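You operate a simulated robot arm through the tools that you are given. There is no shell and no other tool.

The job below is to be done with a simulated robot arm. You get a single attempt, and the scene is never put back.

JOB
Let the hose pressure off, then give nipple B four strokes of grease.
Fine: move the coupler over, close the valve to pump and open it after; grease no other nipple.

It is judged by the outcome, as a careful person would: the job done as asked, and still so three seconds after it is handed in. It fails if anything else is knocked over, pushed out of place, dropped, spilled or broken.

ROBOT AND FRAMES
A 6-joint arm with a fingered hand, fixed in place. Base frame: the origin is on the floor under the middle of its stand, x ahead of it, y to its left, z up; the work surface is at about z = 840. Lengths are in mm, angles in rad, forces in N, time in s.
With the tool pointing down near the work surface it reaches from about 260 to 920 mm from the base axis. Its first joint turns from -2.897 to 2.897 rad. Payload 5 kg.
The tool frame sits at the grasp point between the pads (the TCP): z along the fingers, y along the line on which they close. The tips reach 37 mm beyond it. The gripper opens to 124 mm; its body begins 43 mm behind the TCP. The gripper is a hand of 3 fingers: y runs from the thumb to the fingers, the wrist lies at [-21, -125, -215] in the tool frame, and closing takes about 1.5 s.
Orientation is that of the tool frame in the base frame, as [roll, pitch, yaw] about the fixed x, y, z axes, in that order (R = Rz(yaw) Ry(pitch) Rx(roll)). With the fingers straight down and the wrist toward the robot, the tool's x, y and z point along [0, 1, 0], [1, 0, 0] and [0, 0, -1] of the base frame.

CONTROLS
- The arm moves only by the tool send_rows. Its argument "rows" is text: rows parted by semicolons, each of 6 numbers parted by spaces: the shift along the base's x, y, z in mm, then the turn, a rotation vector about the base's x, y, z in rad. In form: x y z ax ay az; .... A call has 1 to 20 rows; each row shifts and turns the commanded pose from where the row before left it. "grip" is the opening, from 0 (shut) to 1 (fully open), set as the call begins (left out, the last holds). Rows are played at 5 a second. More than 50 mm and 0.15 rad between two rows, or a gripper value outside its range, and nothing of the call is played. Where a pose cannot be reached the arm comes as near as it can. A force on the tool above 40 N (or 10 N above the force at the start of the call, whichever is more), or a blocked arm, ends the call early, and 0.2 s more pass. Each finger travels about 72 mm/s and halts on what it meets, pressing with about 21 N; the grip force reading is that of the motor and also rises with nothing between the fingers. The clock runs only during rows and for 0.2 s after the last one: add rows that do not move to give the fingers time. The reply holds the time, the measured pose of the TCP, the force on the tool along the base axes, the opening and the grip force, in the units named above and with some noise, with the torque about the TCP (base axes, N m) and any sound that the robot's microphone picked up.
- Cameras (640 x 400 px; columns grow to the right, rows downward): "scene" is fixed at [219.1, 500.1, 1646.5]; the picture's right is [-0.59, -0.80, 0.00], its down [-0.72, 0.53, -0.45] and it looks along [0.36, -0.27, -0.89] (base axes); focal length 261 px, centre (320, 200). "wrist" rides on the gripper at [72, -104, -154] in the tool frame; the picture's right is [-0.83, 0.26, -0.49], its down [-0.51, -0.72, 0.47] and it looks along [-0.23, 0.64, 0.73] (tool axes); focal length 243 px, centre (320, 200). There is no depth. A picture from a camera that has moved, and an enlarged one, comes with that camera's place and axes in the base frame and with its lens.
- snapshot(camera): a new picture of that camera. It takes no simulated time.
- curl_fingers(index, middle, thumb_bend, thumb_turn): sets how far each is bent, from 0 (flat) to 1 (curled in); at 0.3 the hand is open as for a grip, at 0.7 the pads meet at the TCP. One left out holds its place. A second passes; each finger stops where it meets its share of the squeeze, and holds until it gets a number again. A gripper value or a shape takes the hand back. It gives what a move gives, with no picture; readings hold the bend of each and the force on the fingers (four entries, about 0 where the hand has none), thumb and palm. thumb_turn goes from beside the hand (0) to across from the fingers (1), as for a grip.
- preshape(shape): the hand has 3 fingers and takes this shape, open, in about a second: jaw (thumb against the fingers, like two jaws); tri (thumb and two fingers); tip (a fingertip pinch); poke (one finger out to press); point (the index stretched); flat (the hand flat); cup (the hand cupped); fist (a fist). The gripper value then closes the fingers along that shape, each until it touches; the sizes above hold for jaw. It gives what a move gives, with no picture.
- inspect(camera, box): a new picture of the part [left, top, right, bottom] of that camera's present view, enlarged. It takes no simulated time.
- job_done(): hands the job in; it is judged then, once.

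Places have to be worked out from the pictures, the camera data and where the tool is seen. Open the gripper and draw the arm clear of the work before you hand the job in, unless the task says otherwise.

The tools are called after ">>>" as name(argument=value, ...) on one line, values as JSON. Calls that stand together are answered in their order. send_rows: Moves the arm, as the interface text tells. Its arguments: {"type":"object","properties":{"rows":{"type":"string"},"grip":{"type":"number"}},"required":["rows"]} The other tools are called the same way: preshape (shape) gives the hand a shape; curl_fingers (index, middle, thumb_bend, thumb_turn) moves the fingers one by one; snapshot (camera) takes a picture; inspect (camera, box) takes an enlarged picture of a part of a camera's view; job_done () hands the job in.

At the start:

```text
clock: 0.0
tool_pos: [692.3, 270.9, 1219.4]
ee_rot: [-3.142, 0.001, 1.571]
ft_force: [0.2, -0.5, 0.1]
moment: [-0.01, 0.03, -0.03]
finger_gap: 123.5
grasp_force: 0.0
shape: jaw
bend: [0.3, 0.3, 0.3, 0.98]
finger forces: [0.0, 0.0, 0.1, 0.0, 0.0, 0.1]
```

scene: 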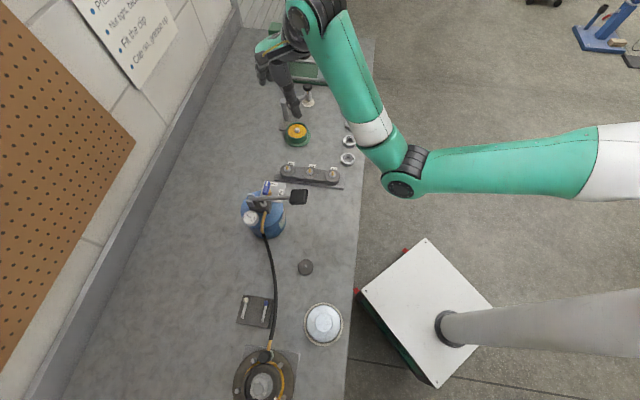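
wrist: 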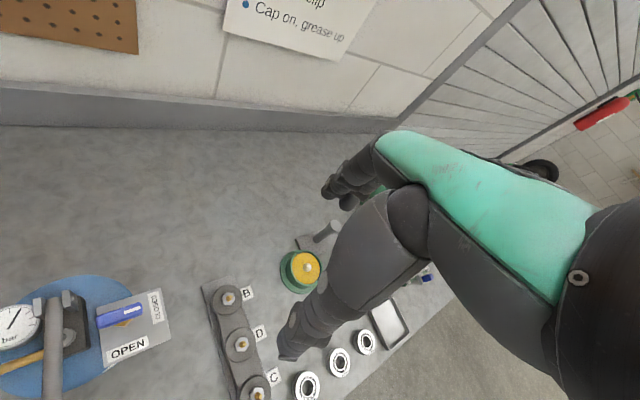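

I'll begin by looking closer at the bench: the grease pump, the valve, the nipple block, and the coupler.

>>> inspect(camera="scene", box=[220, 140, 380, 240])

>>> inspect(camera="scene", box=[210, 280, 370, 400])

>>> inspect(camera="wrist", box=[0, 240, 320, 400])

>>> inspect(camera="scene", box=[60, 0, 220, 100])

```text
4.00 times, centred on (300, 190) of scene
camera zoom: at [219.1, 500.1, 1646.5], right [-0.59, -0.8, 0.0], down [-0.72, 0.53, -0.45], along [0.36, -0.27, -0.89], focal length 1045 px, centre (400, 240)
```

zoom: 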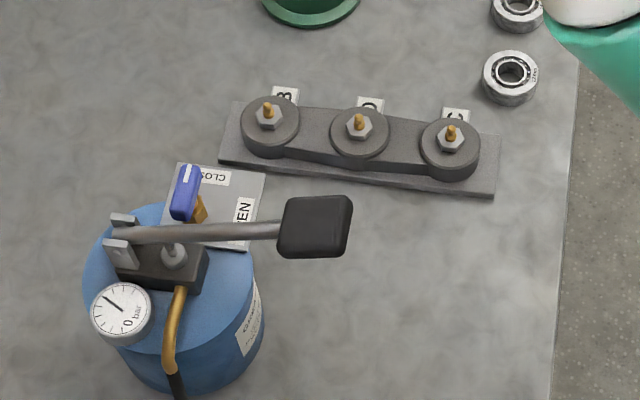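

```text
3.33 times, centred on (290, 340) of scene
camera zoom: at [219.1, 500.1, 1646.5], right [-0.59, -0.8, 0.0], down [-0.72, 0.53, -0.45], along [0.36, -0.27, -0.89], focal length 871 px, centre (420, -267)
```

zoom: 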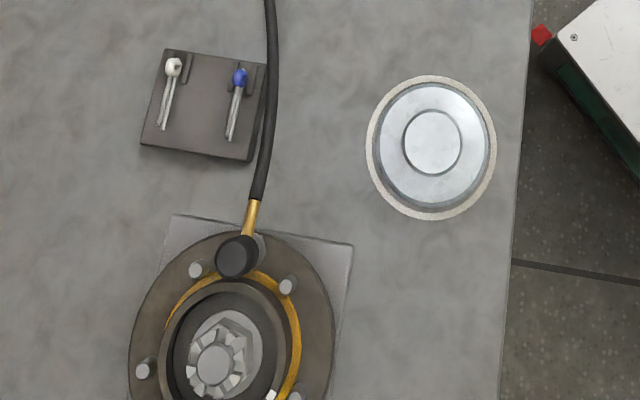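

```text
2.00 times, centred on (160, 320) of wrist
camera zoom: at [589.7, 342.9, 1372.3], right [0.26, -0.83, 0.49], down [-0.72, -0.51, -0.47], along [0.64, -0.23, -0.73], focal length 485 px, centre (640, -40)
```

zoom: 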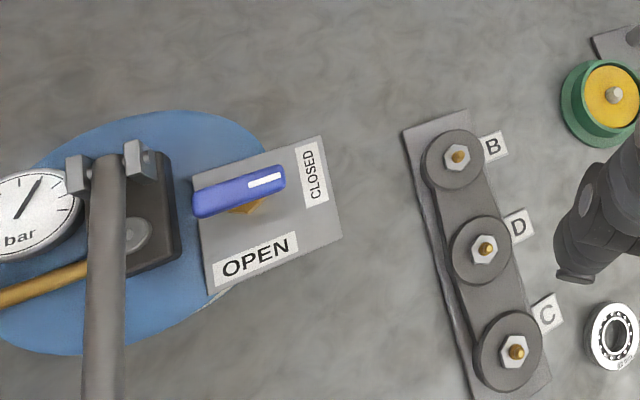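

```text
4.00 times, centred on (140, 50) of scene
camera zoom: at [219.1, 500.1, 1646.5], right [-0.59, -0.8, 0.0], down [-0.72, 0.53, -0.45], along [0.36, -0.27, -0.89], focal length 1045 px, centre (1040, 800)
```

zoom: 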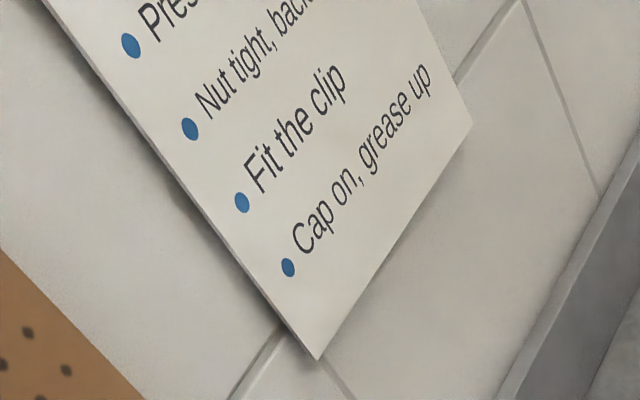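

The gauge is reading pressure and the blue valve handle points at CLOSED. The coupler sits on the hub at the near end, and nipple B is at roughly (703, 286, 878). I'll draw the hand back, staying high, for a better wrist view of the pump and valve.

>>> send_rows(rows="-37 18 5 0 0 0; -37 18 5 0 0 0; -37 18 5 0 0 0; -37 18 5 0 0 0; -37 18 5 0 0 0; -37 18 5 0 0 0; -38 18 0 0 0 0; 0 0 0 0 0 0")

>>> snapshot(camera="wrist")

>>> snapshot(camera="scene")

```text
clock: 1.8
tool_pos: [514.6, 438.1, 1154.0]
ee_rot: [3.137, -0.003, 1.573]
ft_force: [-0.6, 0.7, -0.5]
moment: [-0.03, -0.04, 0.03]
finger_gap: 123.8
grasp_force: 0.0
shape: jaw
bend: [0.3, 0.3, 0.3, 0.98]
finger forces: [0.0, 0.0, 0.0, 0.0, 0.0, 0.0]
out of reach, approached as far as the arm can: row 1, 2, 3, 4, 5, 6, 7
```

```text
taken
camera wrist: at [411.7, 509.6, 1307.6], right [0.26, -0.83, 0.49], down [-0.72, -0.51, -0.48], along [0.65, -0.23, -0.73], focal length 243 px, centre (320, 200)
```

wrist: 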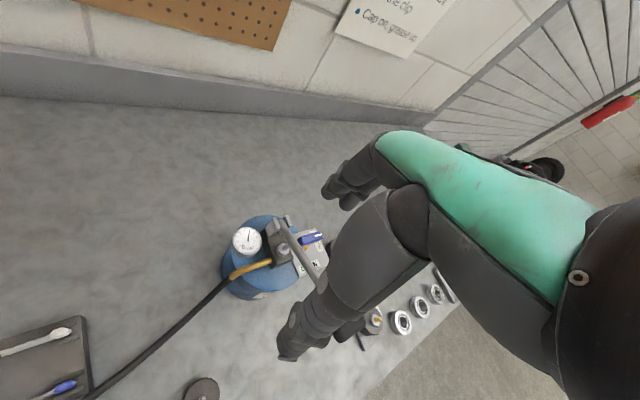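

```text
taken
```

scene: 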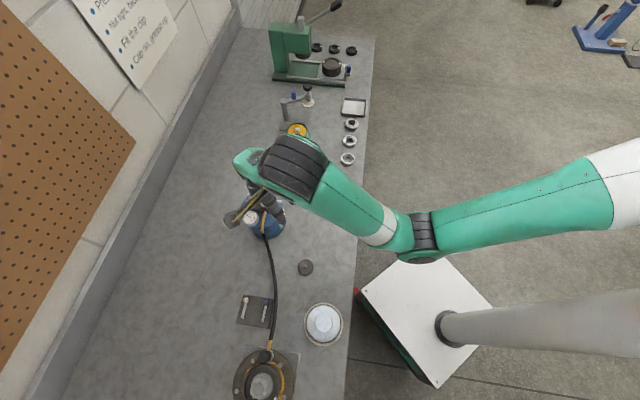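

The hand stopped at (515, 438, 1154), which is the arm's reach limit that high up. I'll enlarge this closer wrist view of the drum, valve and lever.

>>> inspect(camera="wrist", box=[200, 200, 360, 300])

>>> inspect(camera="scene", box=[240, 20, 400, 120])

```text
4.00 times, centred on (280, 250) of wrist
camera zoom: at [411.7, 509.6, 1307.6], right [0.26, -0.83, 0.49], down [-0.72, -0.51, -0.48], along [0.65, -0.23, -0.73], focal length 970 px, centre (480, 0)
```

zoom: 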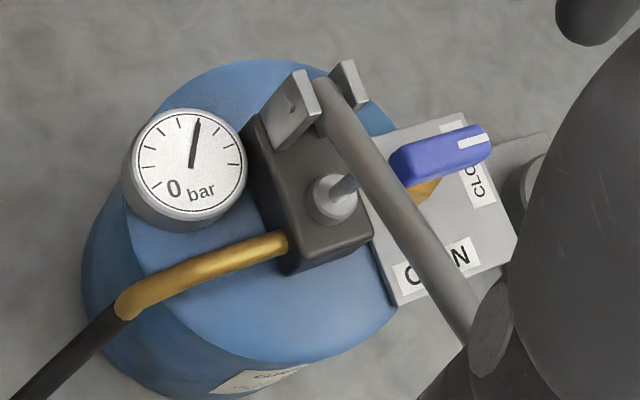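

```text
4.00 times, centred on (320, 70) of scene
camera zoom: at [219.1, 500.1, 1646.5], right [-0.59, -0.8, 0.0], down [-0.72, 0.53, -0.45], along [0.36, -0.27, -0.89], focal length 1045 px, centre (320, 720)
```

zoom: 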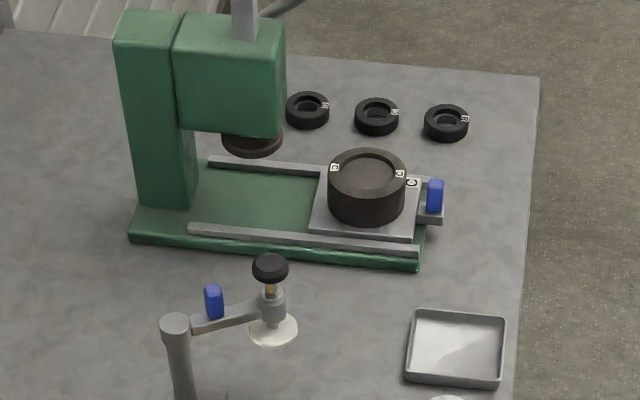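

I place the valve handle at about (600,418)–(630,386) at z≈982, pivoting near (614,403). The lever pivot is around (601,459,1005) and its grip around (482,367,1086). A small test move will show where the commanded pose ended up before I turn toward the hub.

>>> send_rows(rows="-10 10 0 0 0 0; 0 0 0 0 0 0")

```text
clock: 2.4
tool_pos: [507.7, 449.8, 1152.0]
ee_rot: [3.138, -0.001, 1.573]
ft_force: [-0.1, 0.1, -0.5]
moment: [0.01, 0.01, -0.02]
finger_gap: 123.9
grasp_force: 0.1
shape: jaw
bend: [0.3, 0.3, 0.3, 0.98]
finger forces: [0.1, 0.1, 0.1, 0.0, 0.0, 0.0]
```

The commanded pose follows what is actually reached, so I can plan from the reading. Now I turn the hand toward the hub to look at the coupler.

>>> send_rows(rows="-20 10 0 0 0 0.09; -25 6 0 0 0 0.1; -25 2 0 0 0 0.1; -25 0 -4 0 0 0.1; -25 0 -4 0 0 0.1; -25 0 -4 0 0 0.1; -25 0 -4 0 0 0.1; -25 0 -4 0 0 0.1; -25 0 -4 0 0 0.1; -25 0 -4 0 0 0.1; -25 0 -4 0 0 0.1; -25 0 -4 0 0 0.1; 0 0 0 0 0 0")

>>> snapshot(camera="wrist")

>>> snapshot(camera="scene")

```text
clock: 5.2
tool_pos: [214.0, 470.0, 1113.6]
ee_rot: [-3.141, 0.001, 2.762]
ft_force: [0.5, 0.4, -0.6]
moment: [0.0, 0.02, -0.01]
finger_gap: 123.8
grasp_force: 0.0
shape: jaw
bend: [0.3, 0.3, 0.3, 0.98]
finger forces: [0.0, 0.0, 0.0, 0.1, 0.0, 0.0]
out of reach, approached as far as the arm can: row 3
```

```text
taken
camera wrist: at [108.3, 398.2, 1266.7], right [0.87, -0.06, 0.49], down [0.2, -0.86, -0.47], along [0.45, 0.51, -0.73], focal length 243 px, centre (320, 200)
```

wrist: 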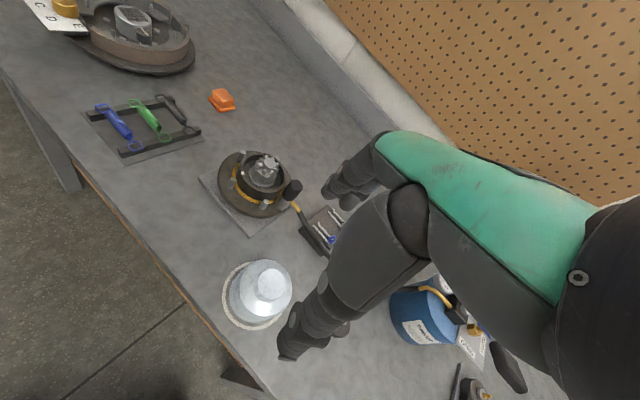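

```text
taken
```

scene: 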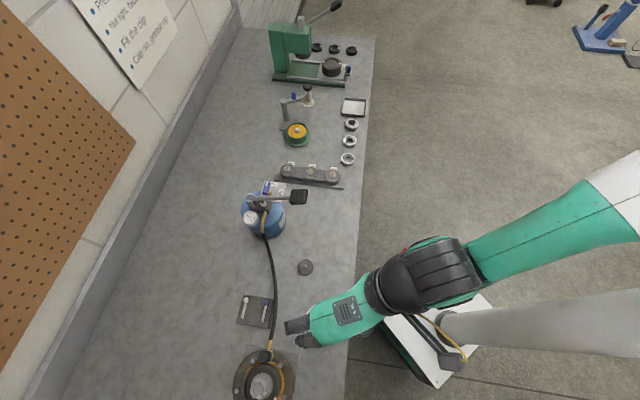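

>>> inspect(camera="wrist", box=[200, 140, 360, 240])

>>> inspect(camera="scene", box=[220, 320, 320, 400])

>>> inspect(camera="scene", box=[220, 150, 380, 250])

>>> inspect(camera="wrist", box=[380, 260, 540, 400])

```text
4.00 times, centred on (280, 190) of wrist
camera zoom: at [108.3, 398.2, 1266.7], right [0.87, -0.06, 0.49], down [0.2, -0.86, -0.47], along [0.45, 0.51, -0.73], focal length 970 px, centre (480, 240)
```

zoom: 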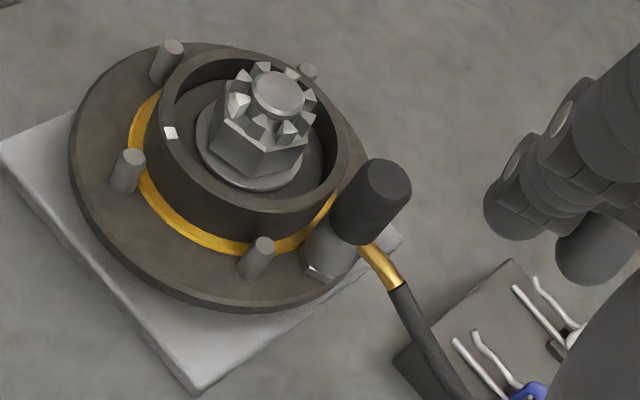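

```text
5.00 times, centred on (270, 360) of scene
camera zoom: at [219.1, 500.1, 1646.5], right [-0.59, -0.8, 0.0], down [-0.72, 0.53, -0.45], along [0.36, -0.27, -0.89], focal length 1306 px, centre (570, -600)
```

zoom: 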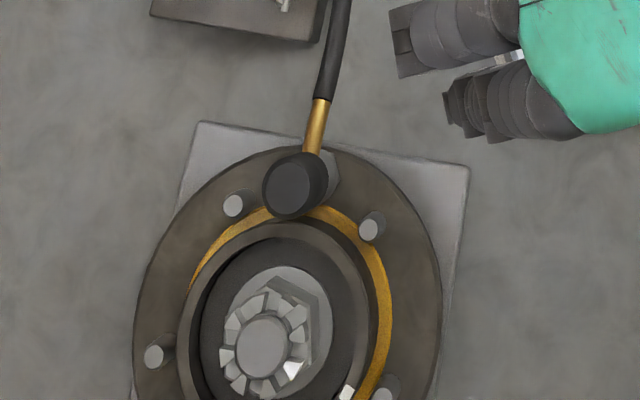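

```text
4.00 times, centred on (300, 200) of scene
camera zoom: at [219.1, 500.1, 1646.5], right [-0.59, -0.8, 0.0], down [-0.72, 0.53, -0.45], along [0.36, -0.27, -0.89], focal length 1045 px, centre (400, 200)
```

zoom: 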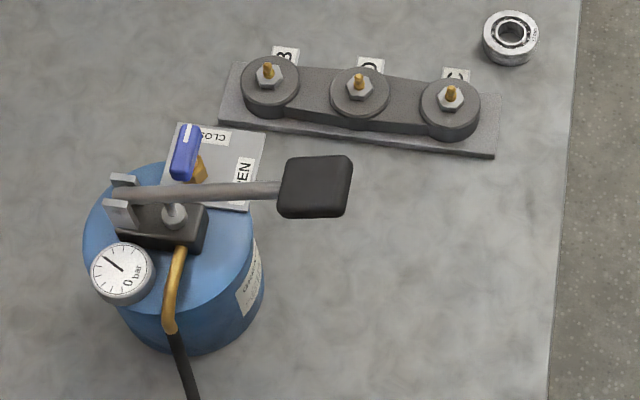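

```text
2.86 times, centred on (460, 330) of wrist
camera zoom: at [108.3, 398.2, 1266.7], right [0.87, -0.06, 0.49], down [0.2, -0.86, -0.47], along [0.45, 0.51, -0.73], focal length 693 px, centre (-80, -171)
```

zoom: 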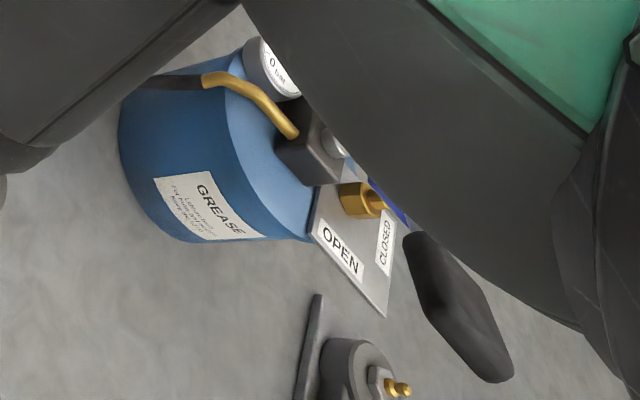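

The coupler is a vertical black knob, top at about (253, 632, 955), with the brass tube leaving toward az −40°; hub ring and studs top out near z 910. For the valve, one stiff finger looks best as the lever is close by, so I'll shape "poke" here and check where the fingertip sits.

>>> preshape(shape="poke")

>>> snapshot(camera="wrist")

>>> inspect(camera="scene", box=[260, 220, 420, 360])

```text
clock: 6.1
tool_pos: [213.9, 469.2, 1113.8]
ee_rot: [3.141, 0.0, 2.761]
ft_force: [0.1, 0.2, 0.1]
moment: [0.02, 0.0, 0.01]
finger_gap: 0.0
grasp_force: 0.0
shape: poke
bend: [0.7, 0.7, 1.0, 1.0]
finger forces: [0.1, 0.0, 0.1, 0.1, 0.0, 0.0]
```

```text
taken
camera wrist: at [108.7, 398.5, 1266.8], right [0.87, -0.07, 0.49], down [0.2, -0.86, -0.47], along [0.45, 0.51, -0.73], focal length 243 px, centre (320, 200)
```

wrist: 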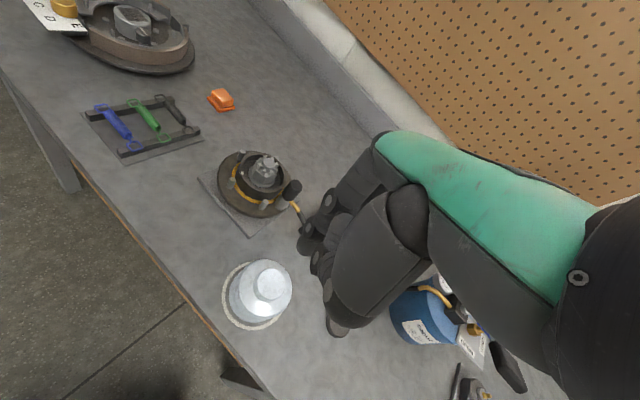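

```text
2.86 times, centred on (340, 290) of scene
camera zoom: at [219.1, 500.1, 1646.5], right [-0.59, -0.8, 0.0], down [-0.72, 0.53, -0.45], along [0.36, -0.27, -0.89], focal length 746 px, centre (263, -57)
```

zoom: 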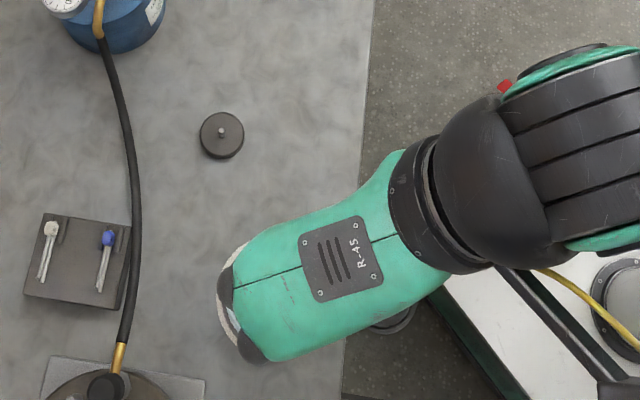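

The poke shape bends index and middle to 0.7 with the thumb tucked. I'll enlarge the fingers to work out where the tips are in the tool frame.

>>> inspect(camera="wrist", box=[270, 160, 450, 350])

>>> preshape(shape="point")

>>> inspect(camera="wrist", box=[230, 160, 450, 350])

```text
2.11 times, centred on (360, 255) of wrist
camera zoom: at [108.7, 398.5, 1266.8], right [0.87, -0.07, 0.49], down [0.2, -0.86, -0.47], along [0.45, 0.51, -0.73], focal length 511 px, centre (236, 84)
```

zoom: 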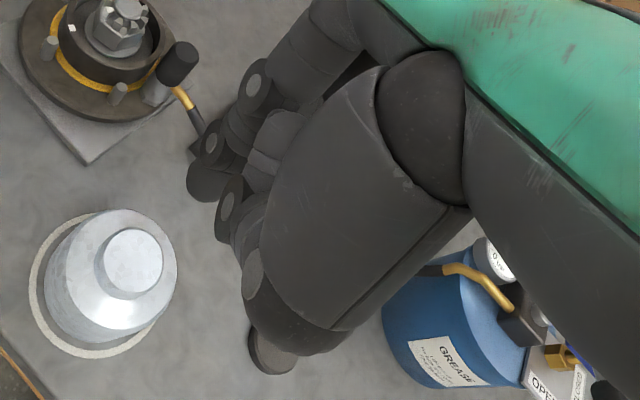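

```text
clock: 7.0
tool_pos: [213.7, 469.3, 1112.7]
ee_rot: [-3.141, -0.001, 2.761]
ft_force: [0.5, -0.1, 0.6]
moment: [0.03, 0.02, 0.01]
finger_gap: 0.0
grasp_force: 0.0
shape: point
bend: [0.19, 1.0, 0.99, 0.87]
finger forces: [0.0, 0.0, 0.1, 0.1, 0.0, 0.1]
```

```text
2.11 times, centred on (340, 255) of wrist
camera zoom: at [108.7, 398.5, 1266.8], right [0.87, -0.07, 0.49], down [0.2, -0.86, -0.47], along [0.45, 0.51, -0.73], focal length 511 px, centre (278, 84)
```

zoom: 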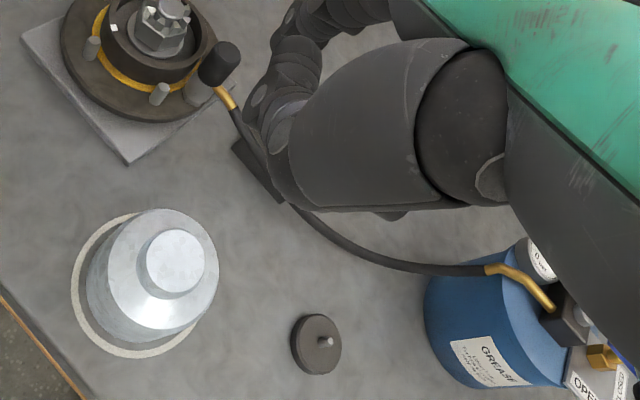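

Index and middle tips sit at about (±15, 0, +37) in the tool frame with the thumb tucked higher up. I'll go back to poke, then carry the hand round the +y side of the lever and hover beyond the valve handle for a close look.

>>> preshape(shape="poke")

>>> send_rows(rows="30 4 15 0 0 -0.08; 36 4 15 0 0 -0.08; 36 4 5 0 0 -0.085; 36 4 0 0 0 -0.085; 36 4 0 0 0 -0.085; 36 4 0 0 0 -0.085; 36 4 0 0 0 -0.085; 40 4 0 0 0 -0.085; 35 -4 0 0 0 0; 35 -4 0 0 0 0; 35 -8 0 0 0 0; 35 -8 0 0 0 0; 0 0 0 0 0 0")

>>> snapshot(camera="wrist")

>>> snapshot(camera="scene")

```text
clock: 7.9
tool_pos: [214.1, 469.6, 1113.4]
ee_rot: [-3.141, 0.0, 2.762]
ft_force: [-0.1, -0.2, -0.2]
moment: [-0.01, 0.03, -0.01]
finger_gap: 0.2
grasp_force: 0.1
shape: poke
bend: [0.7, 0.7, 1.0, 1.0]
finger forces: [0.0, 0.0, 0.0, 0.0, 0.1, 0.1]
```

```text
clock: 10.7
tool_pos: [642.6, 480.9, 1138.2]
ee_rot: [-3.141, -0.001, 2.09]
ft_force: [0.7, -0.4, 0.2]
moment: [-0.02, 0.0, -0.03]
finger_gap: 0.1
grasp_force: 0.1
shape: poke
bend: [0.7, 0.7, 1.0, 1.0]
finger forces: [0.0, 0.0, 0.1, 0.0, 0.1, 0.0]
out of reach, approached as far as the arm can: row 1, 2
```

```text
taken
camera wrist: at [516.2, 491.3, 1293.1], right [0.64, -0.59, 0.49], down [-0.37, -0.8, -0.47], along [0.67, 0.12, -0.73], focal length 243 px, centre (320, 200)
```

wrist: 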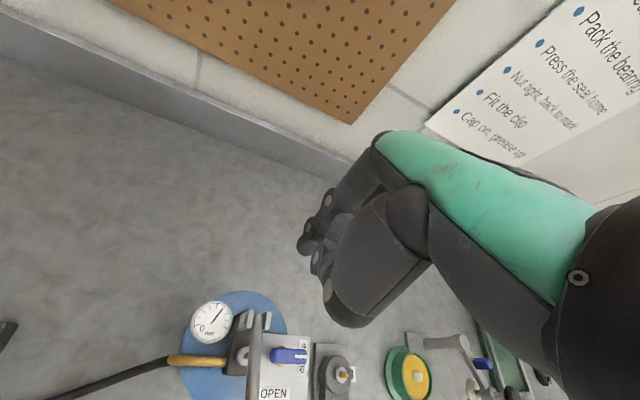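

```text
taken
```

scene: 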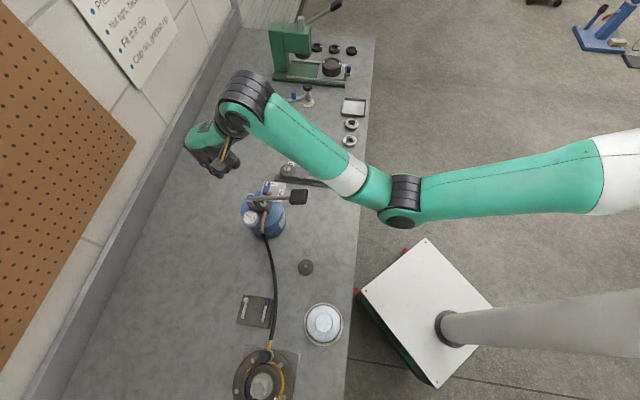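

The view of the valve from here is clear. I'll enlarge it to get an accurate position for the handle.

>>> inspect(camera="wrist", box=[180, 280, 372, 400])

>>> inspect(camera="scene", box=[230, 160, 310, 210])

```text
3.33 times, centred on (276, 340) of wrist
camera zoom: at [516.2, 491.3, 1293.1], right [0.64, -0.59, 0.49], down [-0.37, -0.8, -0.47], along [0.67, 0.12, -0.73], focal length 809 px, centre (467, -267)
```

zoom: 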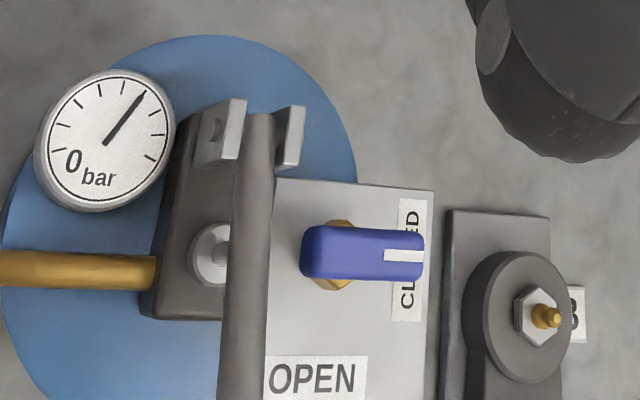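

```text
8.00 times, centred on (270, 185) of scene
camera zoom: at [219.1, 500.1, 1646.5], right [-0.59, -0.8, 0.0], down [-0.72, 0.53, -0.45], along [0.36, -0.27, -0.89], focal length 2090 px, centre (720, 320)
```

zoom: 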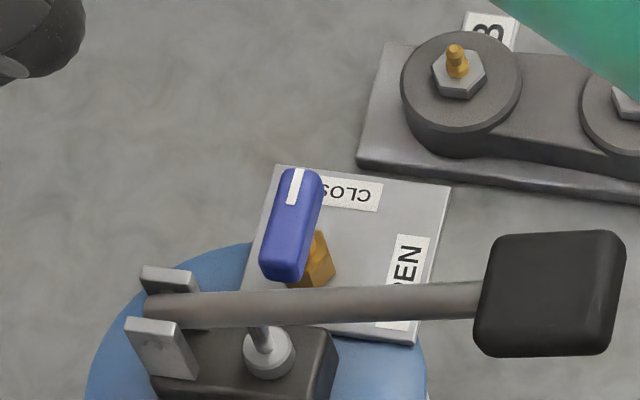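

The handle runs from about (600,416) to (633,385) at z≈978, with its pivot at (613,403); CLOSED is at az −45° and OPEN at az −135°. I'll check the fingertips against where I expect them, and look at the gauge.

>>> inspect(camera="scene", box=[180, 120, 260, 190])

>>> inspect(camera="wrist", box=[280, 170, 440, 340])

```text
5.71 times, centred on (220, 155) of scene
camera zoom: at [219.1, 500.1, 1646.5], right [-0.59, -0.8, 0.0], down [-0.72, 0.53, -0.45], along [0.36, -0.27, -0.89], focal length 1492 px, centre (891, 457)
```

zoom: 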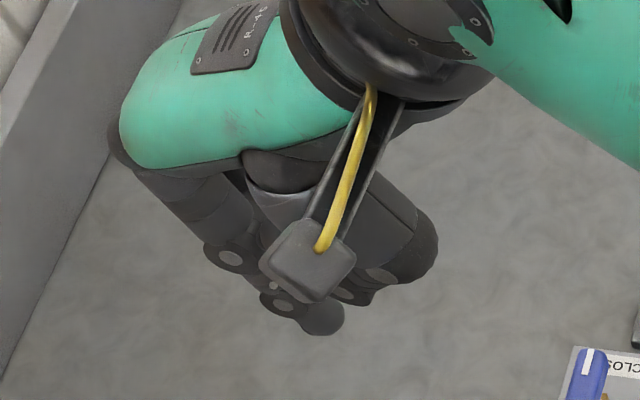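

```text
2.35 times, centred on (360, 255) of wrist
camera zoom: at [516.2, 491.3, 1293.1], right [0.64, -0.59, 0.49], down [-0.37, -0.8, -0.47], along [0.67, 0.12, -0.73], focal length 571 px, centre (226, 71)
```

zoom: 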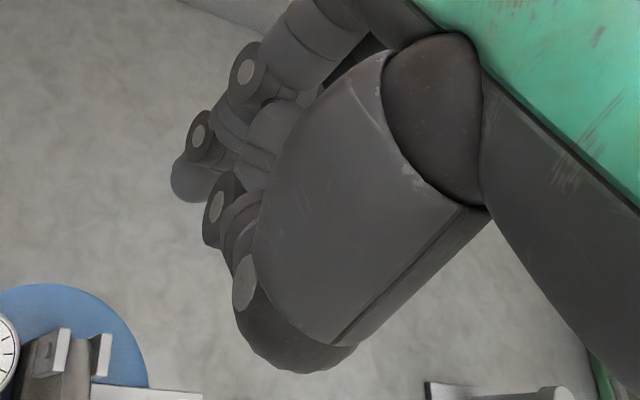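

One fingertip sits at about (+13, 0, +35) in the tool frame. I'll curl the middle finger away so a single finger protrudes, and see which one is left.

>>> curl_fingers(index=0.7, middle=1.0, thumb_bend=1.0, thumb_turn=1.0)

>>> inspect(camera="wrist", box=[260, 170, 420, 330])

>>> inspect(camera="scene", box=[180, 120, 260, 190])

```text
clock: 11.7
tool_pos: [642.0, 480.8, 1139.0]
ee_rot: [3.142, -0.001, 2.092]
ft_force: [-0.4, 0.0, 0.5]
moment: [0.02, -0.02, 0.01]
finger_gap: 34.3
grasp_force: 0.0
shape: fingers
bend: [0.28, 1.0, 1.0, 1.0]
finger forces: [0.0, 0.1, 0.1, 0.1, 0.1, 0.1]
```

```text
2.50 times, centred on (340, 250) of wrist
camera zoom: at [515.8, 491.4, 1293.1], right [0.64, -0.59, 0.49], down [-0.37, -0.8, -0.47], along [0.67, 0.12, -0.73], focal length 606 px, centre (270, 75)
```

zoom: 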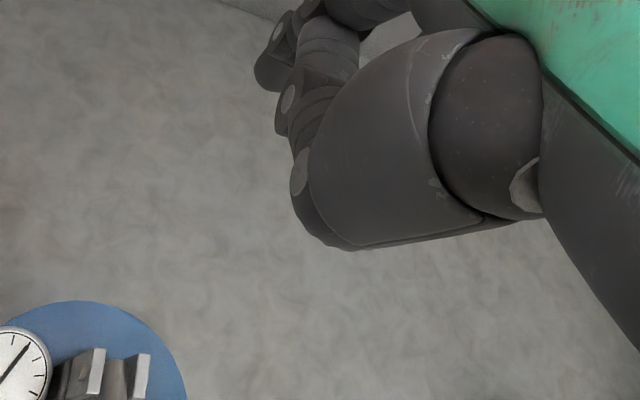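

```text
5.71 times, centred on (220, 155) of scene
camera zoom: at [219.1, 500.1, 1646.5], right [-0.59, -0.8, 0.0], down [-0.72, 0.53, -0.45], along [0.36, -0.27, -0.89], focal length 1492 px, centre (891, 457)
```

zoom: 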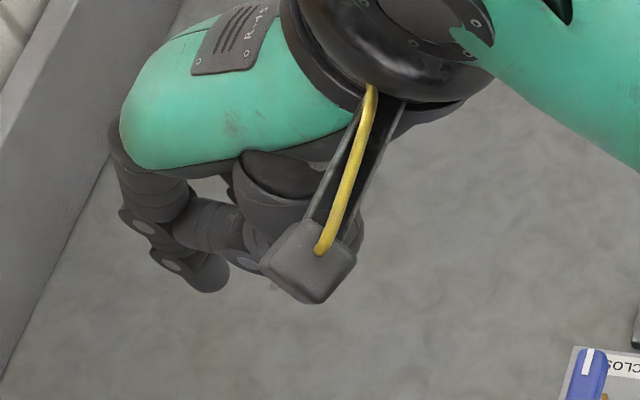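

The index ended at 0.28 rather than 0.7, and it is the finger on the tool's +x side. I'll command it once more to see if it simply ran out of time or is blocked by the thumb.

>>> curl_fingers(index=0.6, thumb_bend=0.9, thumb_turn=0.0)

>>> inspect(camera="wrist", box=[240, 150, 420, 330])

>>> inspect(camera="scene", box=[180, 120, 260, 190])

```text
clock: 12.7
tool_pos: [641.2, 481.1, 1138.8]
ee_rot: [-3.141, 0.001, 2.092]
ft_force: [1.0, 0.4, -0.7]
moment: [0.03, 0.02, -0.02]
finger_gap: 85.7
grasp_force: 0.0
shape: fingers
bend: [0.6, 1.0, 0.9, 0.0]
finger forces: [0.1, 0.1, 0.0, 0.0, 0.0, 0.1]
```

```text
2.22 times, centred on (330, 240) of wrist
camera zoom: at [515.8, 491.4, 1293.1], right [0.64, -0.59, 0.49], down [-0.37, -0.8, -0.47], along [0.67, 0.12, -0.73], focal length 539 px, centre (298, 111)
```

zoom: 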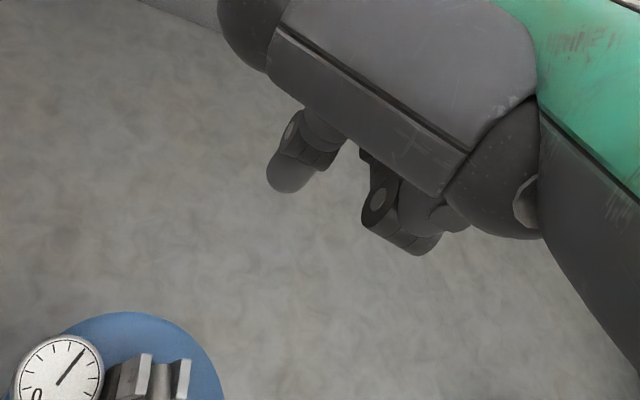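

```text
5.71 times, centred on (220, 155) of scene
camera zoom: at [219.1, 500.1, 1646.5], right [-0.59, -0.8, 0.0], down [-0.72, 0.53, -0.45], along [0.36, -0.27, -0.89], focal length 1492 px, centre (891, 457)
```

zoom: 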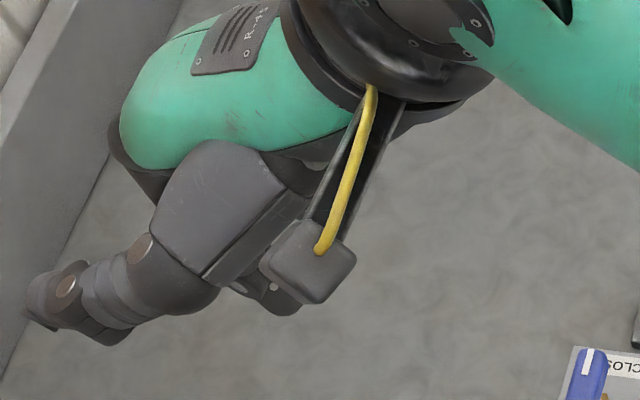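

With the thumb swung aside I can see the index tip clearly on the +x side with the middle curled up. I'd rather have the thumb tucked under as in poke, so I'll try to bring it back in with the index held at 0.7.

>>> curl_fingers(index=0.7, thumb_bend=1.0, thumb_turn=0.6)

>>> inspect(camera="wrist", box=[240, 150, 420, 330])

>>> inspect(camera="scene", box=[180, 120, 260, 190])

```text
clock: 13.7
tool_pos: [641.9, 480.6, 1139.8]
ee_rot: [-3.141, 0.0, 2.091]
ft_force: [-0.7, 0.3, -0.5]
moment: [-0.01, -0.01, 0.01]
finger_gap: 49.7
grasp_force: 0.1
shape: fingers
bend: [0.7, 1.0, 1.0, 0.61]
finger forces: [0.1, 0.1, 0.0, 0.0, 0.1, 0.0]
```

```text
2.22 times, centred on (330, 240) of wrist
camera zoom: at [515.8, 491.4, 1293.2], right [0.64, -0.59, 0.49], down [-0.37, -0.8, -0.47], along [0.67, 0.12, -0.73], focal length 539 px, centre (298, 111)
```

zoom: 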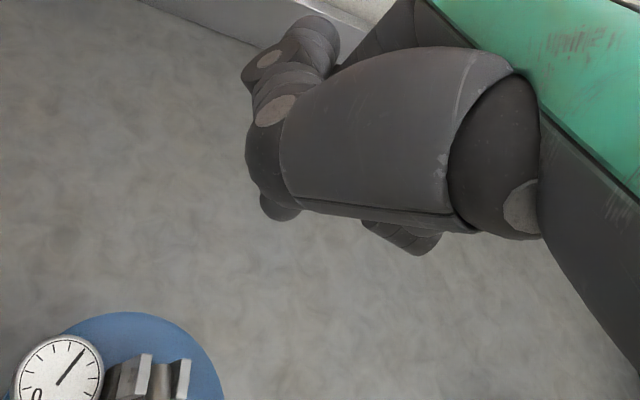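

```text
5.71 times, centred on (220, 155) of scene
camera zoom: at [219.1, 500.1, 1646.5], right [-0.59, -0.8, 0.0], down [-0.72, 0.53, -0.45], along [0.36, -0.27, -0.89], focal length 1492 px, centre (891, 457)
```

zoom: 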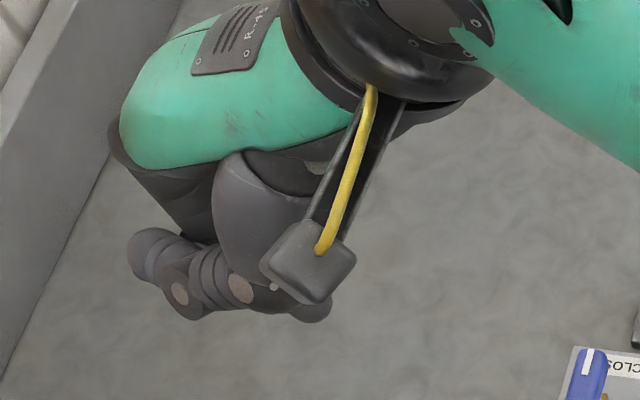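

The index tip alone now protrudes, but the thumb sticks out on the lever side. I'll bring the thumb fully across to tuck it away on the robot side.

>>> curl_fingers(index=0.7, middle=1.0, thumb_bend=0.9, thumb_turn=1.0)

>>> inspect(camera="wrist", box=[240, 150, 420, 330])

>>> inspect(camera="scene", box=[180, 120, 260, 190])

```text
clock: 14.7
tool_pos: [641.4, 481.4, 1139.0]
ee_rot: [-3.141, -0.001, 2.091]
ft_force: [-0.6, -0.2, -0.6]
moment: [-0.01, -0.02, 0.0]
finger_gap: 22.0
grasp_force: 0.1
shape: fingers
bend: [0.7, 1.0, 0.9, 0.9]
finger forces: [0.0, 0.1, 0.0, 0.1, 0.0, 0.0]
```

```text
2.22 times, centred on (330, 240) of wrist
camera zoom: at [515.8, 491.4, 1293.2], right [0.64, -0.59, 0.49], down [-0.37, -0.8, -0.47], along [0.67, 0.12, -0.73], focal length 539 px, centre (298, 111)
```

zoom: 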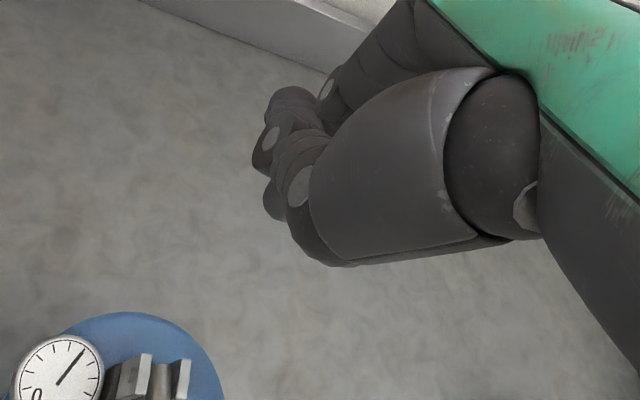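

```text
5.71 times, centred on (220, 155) of scene
camera zoom: at [219.1, 500.1, 1646.5], right [-0.59, -0.8, 0.0], down [-0.72, 0.53, -0.45], along [0.36, -0.27, -0.89], focal length 1492 px, centre (891, 457)
```

zoom: 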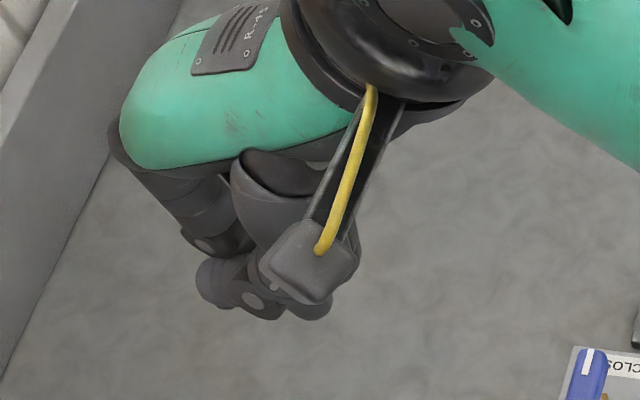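

The thumb tucks more tidily in the plain poke shape, and with the index as the contact finger the middle finger stays clear during opening. I'll return to poke and move over to above the approach point beyond the handle, still high.

>>> preshape(shape="poke")

>>> send_rows(rows="2 -20 0 0 0 0; 2 -20 0 0 0 0; 2 -20 0 0 0 0; 2 -20 0 0 0 0; 0 0 -30 0 0 0; 0 0 -30 0 0 0; 0 0 0 0 0 0")

>>> snapshot(camera="wrist")

>>> inspect(camera="scene", box=[200, 140, 320, 230])

```text
clock: 15.6
tool_pos: [642.4, 481.0, 1139.2]
ee_rot: [3.141, 0.0, 2.092]
ft_force: [-0.4, -0.3, 0.0]
moment: [0.0, 0.04, 0.03]
finger_gap: 0.0
grasp_force: 0.1
shape: poke
bend: [0.7, 0.7, 1.0, 0.86]
finger forces: [0.1, 0.0, 0.0, 0.1, 0.0, 0.1]
```

```text
clock: 17.2
tool_pos: [651.0, 400.6, 1078.3]
ee_rot: [-3.142, -0.001, 2.091]
ft_force: [-0.2, 0.0, 0.4]
moment: [-0.04, 0.01, 0.02]
finger_gap: 0.0
grasp_force: 0.1
shape: poke
bend: [0.7, 0.7, 1.0, 0.86]
finger forces: [0.0, 0.0, 0.1, 0.0, 0.1, 0.1]
```

```text
taken
camera wrist: at [524.5, 410.9, 1232.6], right [0.64, -0.59, 0.49], down [-0.37, -0.8, -0.47], along [0.67, 0.12, -0.73], focal length 243 px, centre (320, 200)
```

wrist: 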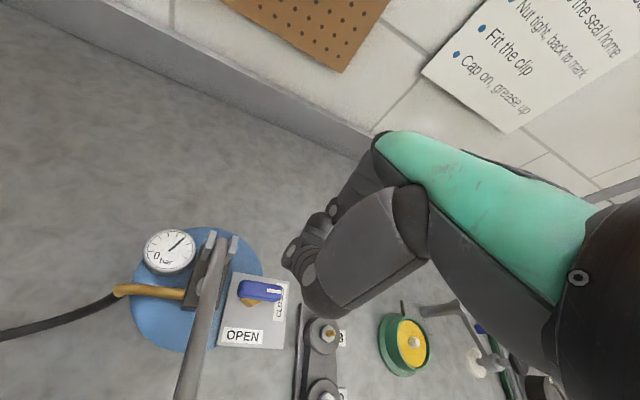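

```text
4.44 times, centred on (260, 185) of scene
camera zoom: at [219.1, 500.1, 1646.5], right [-0.59, -0.8, 0.0], down [-0.72, 0.53, -0.45], along [0.36, -0.27, -0.89], focal length 1161 px, centre (587, 267)
```

zoom: 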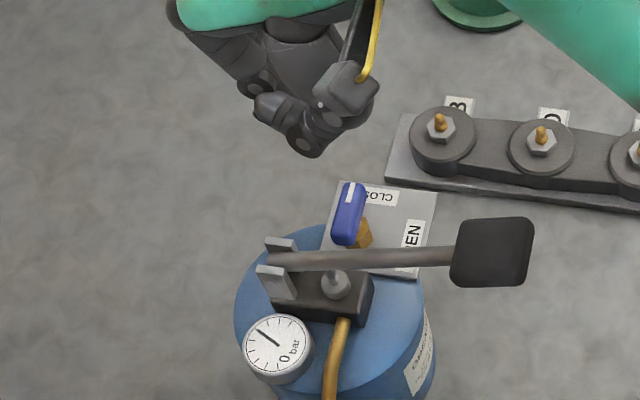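

The thumb turn stopped at 0.86 this time. I'll enlarge both views to see where fingertip and thumb lie relative to the handle.

>>> inspect(camera="wrist", box=[120, 200, 440, 400])

>>> inspect(camera="wrist", box=[260, 180, 420, 320])

>>> inspect(camera="scene", box=[230, 140, 310, 200])

```text
2.00 times, centred on (280, 300) of wrist
camera zoom: at [524.5, 410.9, 1232.6], right [0.64, -0.59, 0.49], down [-0.37, -0.8, -0.47], along [0.67, 0.12, -0.73], focal length 485 px, centre (400, 0)
```

zoom: 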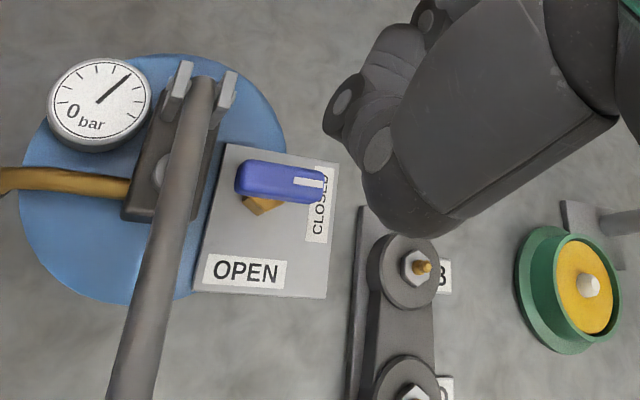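

```text
2.86 times, centred on (340, 250) of wrist
camera zoom: at [524.5, 410.9, 1232.6], right [0.64, -0.59, 0.49], down [-0.37, -0.8, -0.47], along [0.67, 0.12, -0.73], focal length 693 px, centre (263, 57)
```

zoom: 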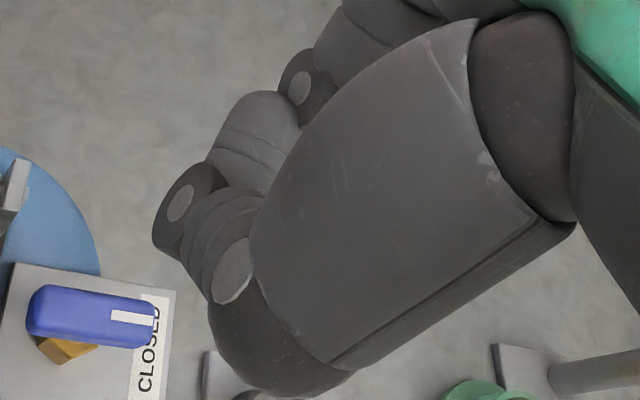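

```text
6.67 times, centred on (270, 170) of scene
camera zoom: at [219.1, 500.1, 1646.5], right [-0.59, -0.8, 0.0], down [-0.72, 0.53, -0.45], along [0.36, -0.27, -0.89], focal length 1741 px, centre (653, 400)
```

zoom: 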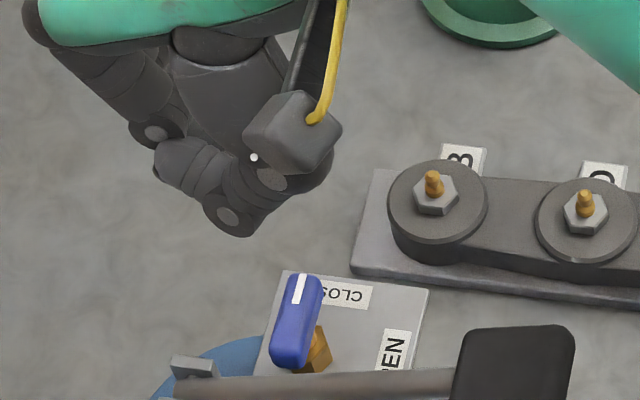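

The thumb has jammed in front of the index, so I'll open to jaw first and then take poke again to get the clean shape I had at first.

>>> preshape(shape="jaw")

>>> inspect(camera="scene", box=[200, 130, 310, 210])

>>> preshape(shape="poke")

>>> inspect(camera="wrist", box=[220, 180, 420, 340])

>>> inspect(camera="scene", box=[230, 140, 310, 200])

```text
clock: 18.1
tool_pos: [650.8, 401.2, 1079.4]
ee_rot: [-3.141, 0.001, 2.091]
ft_force: [0.3, -0.7, -0.7]
moment: [0.03, -0.01, 0.0]
finger_gap: 124.0
grasp_force: 0.1
shape: jaw
bend: [0.3, 0.3, 0.3, 0.98]
finger forces: [0.1, 0.0, 0.1, 0.0, 0.0, 0.0]
```

```text
5.00 times, centred on (255, 170) of scene
camera zoom: at [219.1, 500.1, 1646.5], right [-0.59, -0.8, 0.0], down [-0.72, 0.53, -0.45], along [0.36, -0.27, -0.89], focal length 1306 px, centre (645, 350)
```

zoom: 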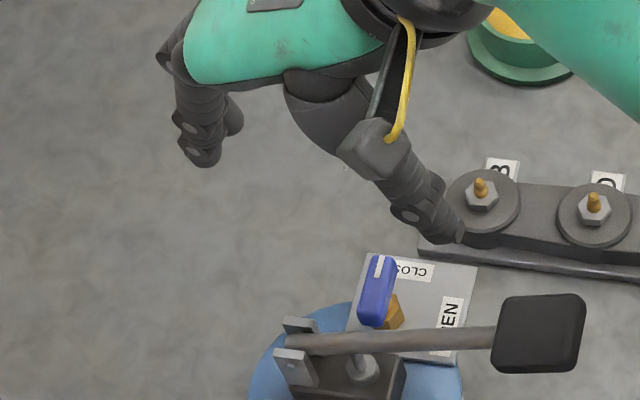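

```text
clock: 19.0
tool_pos: [650.8, 400.2, 1078.7]
ee_rot: [3.141, 0.0, 2.092]
ft_force: [0.2, 0.5, -0.4]
moment: [-0.01, 0.0, 0.01]
finger_gap: 0.1
grasp_force: 0.0
shape: poke
bend: [0.7, 0.7, 1.0, 1.0]
finger forces: [0.1, 0.1, 0.1, 0.0, 0.1, 0.1]
```

```text
2.50 times, centred on (320, 260) of wrist
camera zoom: at [524.5, 410.9, 1232.9], right [0.64, -0.59, 0.49], down [-0.37, -0.8, -0.47], along [0.67, 0.12, -0.73], focal length 606 px, centre (320, 50)
```

zoom: 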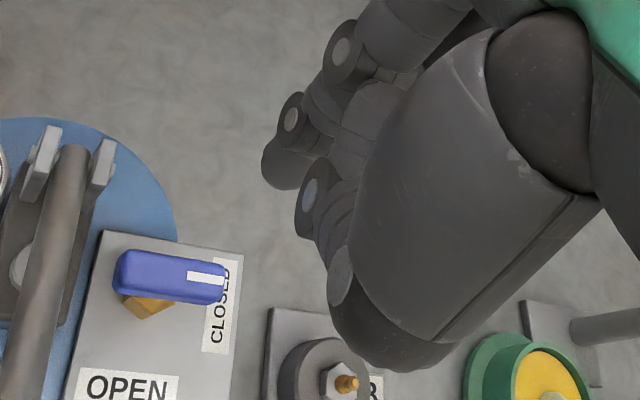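

```text
6.67 times, centred on (270, 170) of scene
camera zoom: at [219.1, 500.1, 1646.5], right [-0.59, -0.8, 0.0], down [-0.72, 0.53, -0.45], along [0.36, -0.27, -0.89], focal length 1741 px, centre (653, 400)
```

zoom: 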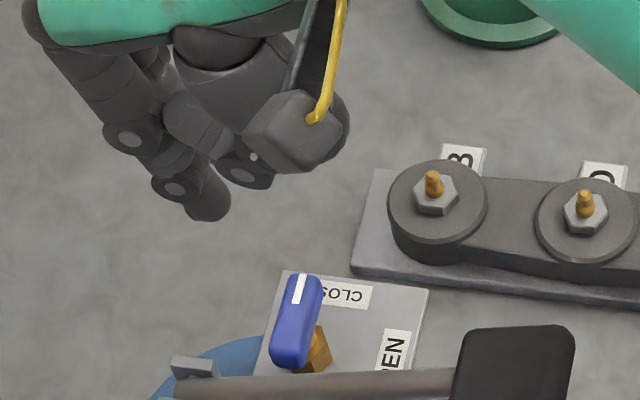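

Poke is clean now: index tip at about (14, −1, +36) in the tool frame, and the handle re-measures as (600,418)–(635,385). I'll descend straight down beside the handle's far side to put the fingertip at handle height.

>>> send_rows(rows="0 0 -20 0 0 0; 0 0 -20 0 0 0; 0 0 -18 0 0 0; 0 0 -16 0 0 0; 0 0 0 0 0 0")

>>> snapshot(camera="wrist")

>>> inspect(camera="scene", box=[230, 150, 310, 210])

```text
clock: 20.2
tool_pos: [650.6, 400.4, 1005.0]
ee_rot: [-3.141, 0.0, 2.089]
ft_force: [-0.3, -0.6, 0.3]
moment: [-0.04, 0.04, 0.03]
finger_gap: 0.0
grasp_force: 0.1
shape: poke
bend: [0.7, 0.7, 1.0, 1.0]
finger forces: [0.0, 0.0, 0.0, 0.0, 0.0, 0.0]
```

```text
taken
camera wrist: at [524.0, 410.9, 1158.8], right [0.64, -0.59, 0.49], down [-0.37, -0.8, -0.47], along [0.67, 0.12, -0.73], focal length 243 px, centre (320, 200)
```

wrist: 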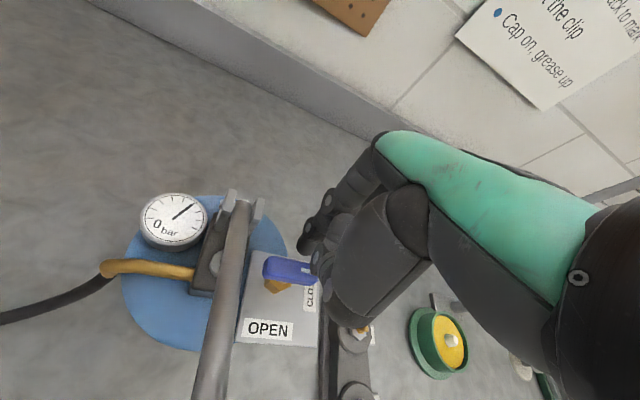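

```text
6.67 times, centred on (270, 180) of scene
camera zoom: at [219.1, 500.1, 1646.5], right [-0.59, -0.8, 0.0], down [-0.72, 0.53, -0.45], along [0.36, -0.27, -0.89], focal length 1741 px, centre (653, 333)
```

zoom: 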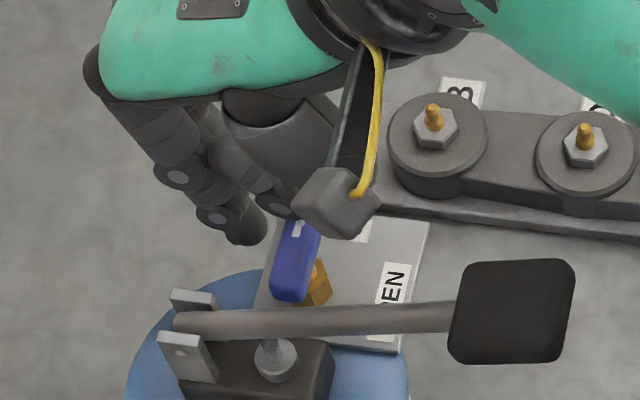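

The index tip is at about (643, 412), just off the handle's far side at the right height. I'll bring it into contact and push the first third of the clockwise arc toward OPEN, watching the force.

>>> send_rows(rows="-2.8 -3.2 0 0 0 0; -2.8 -3.2 0 0 0 0; 0 -5.6 0 0 0 0; -1.5 -5.4 0 0 0 0; 0 0 0 0 0 0")

>>> snapshot(camera="wrist")

>>> inspect(camera="scene", box=[230, 150, 310, 210])

```text
clock: 21.4
tool_pos: [642.2, 382.7, 1005.0]
ee_rot: [-3.141, -0.001, 2.092]
ft_force: [-0.1, 0.4, -0.4]
moment: [0.01, 0.02, -0.03]
finger_gap: 0.0
grasp_force: 0.0
shape: poke
bend: [0.7, 0.7, 1.0, 1.0]
finger forces: [0.3, 0.0, 0.1, 0.0, 0.0, 0.0]
```

```text
taken
camera wrist: at [516.9, 393.7, 1158.8], right [0.64, -0.59, 0.49], down [-0.37, -0.8, -0.47], along [0.67, 0.12, -0.73], focal length 243 px, centre (320, 200)
```

wrist: 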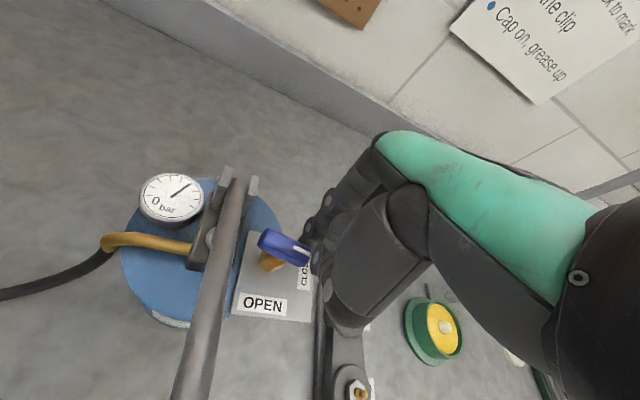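

```text
6.67 times, centred on (270, 180) of scene
camera zoom: at [219.1, 500.1, 1646.5], right [-0.59, -0.8, 0.0], down [-0.72, 0.53, -0.45], along [0.36, -0.27, -0.89], focal length 1741 px, centre (653, 333)
```

zoom: 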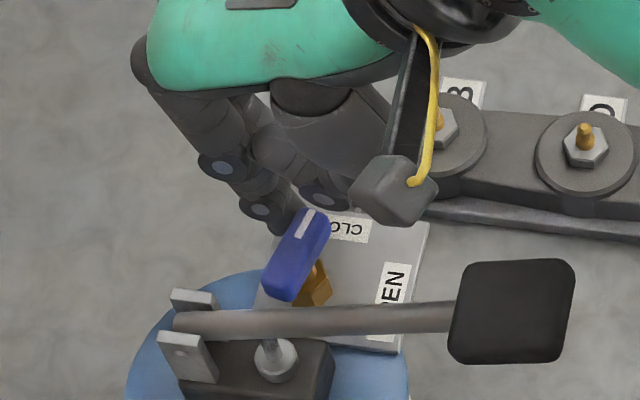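

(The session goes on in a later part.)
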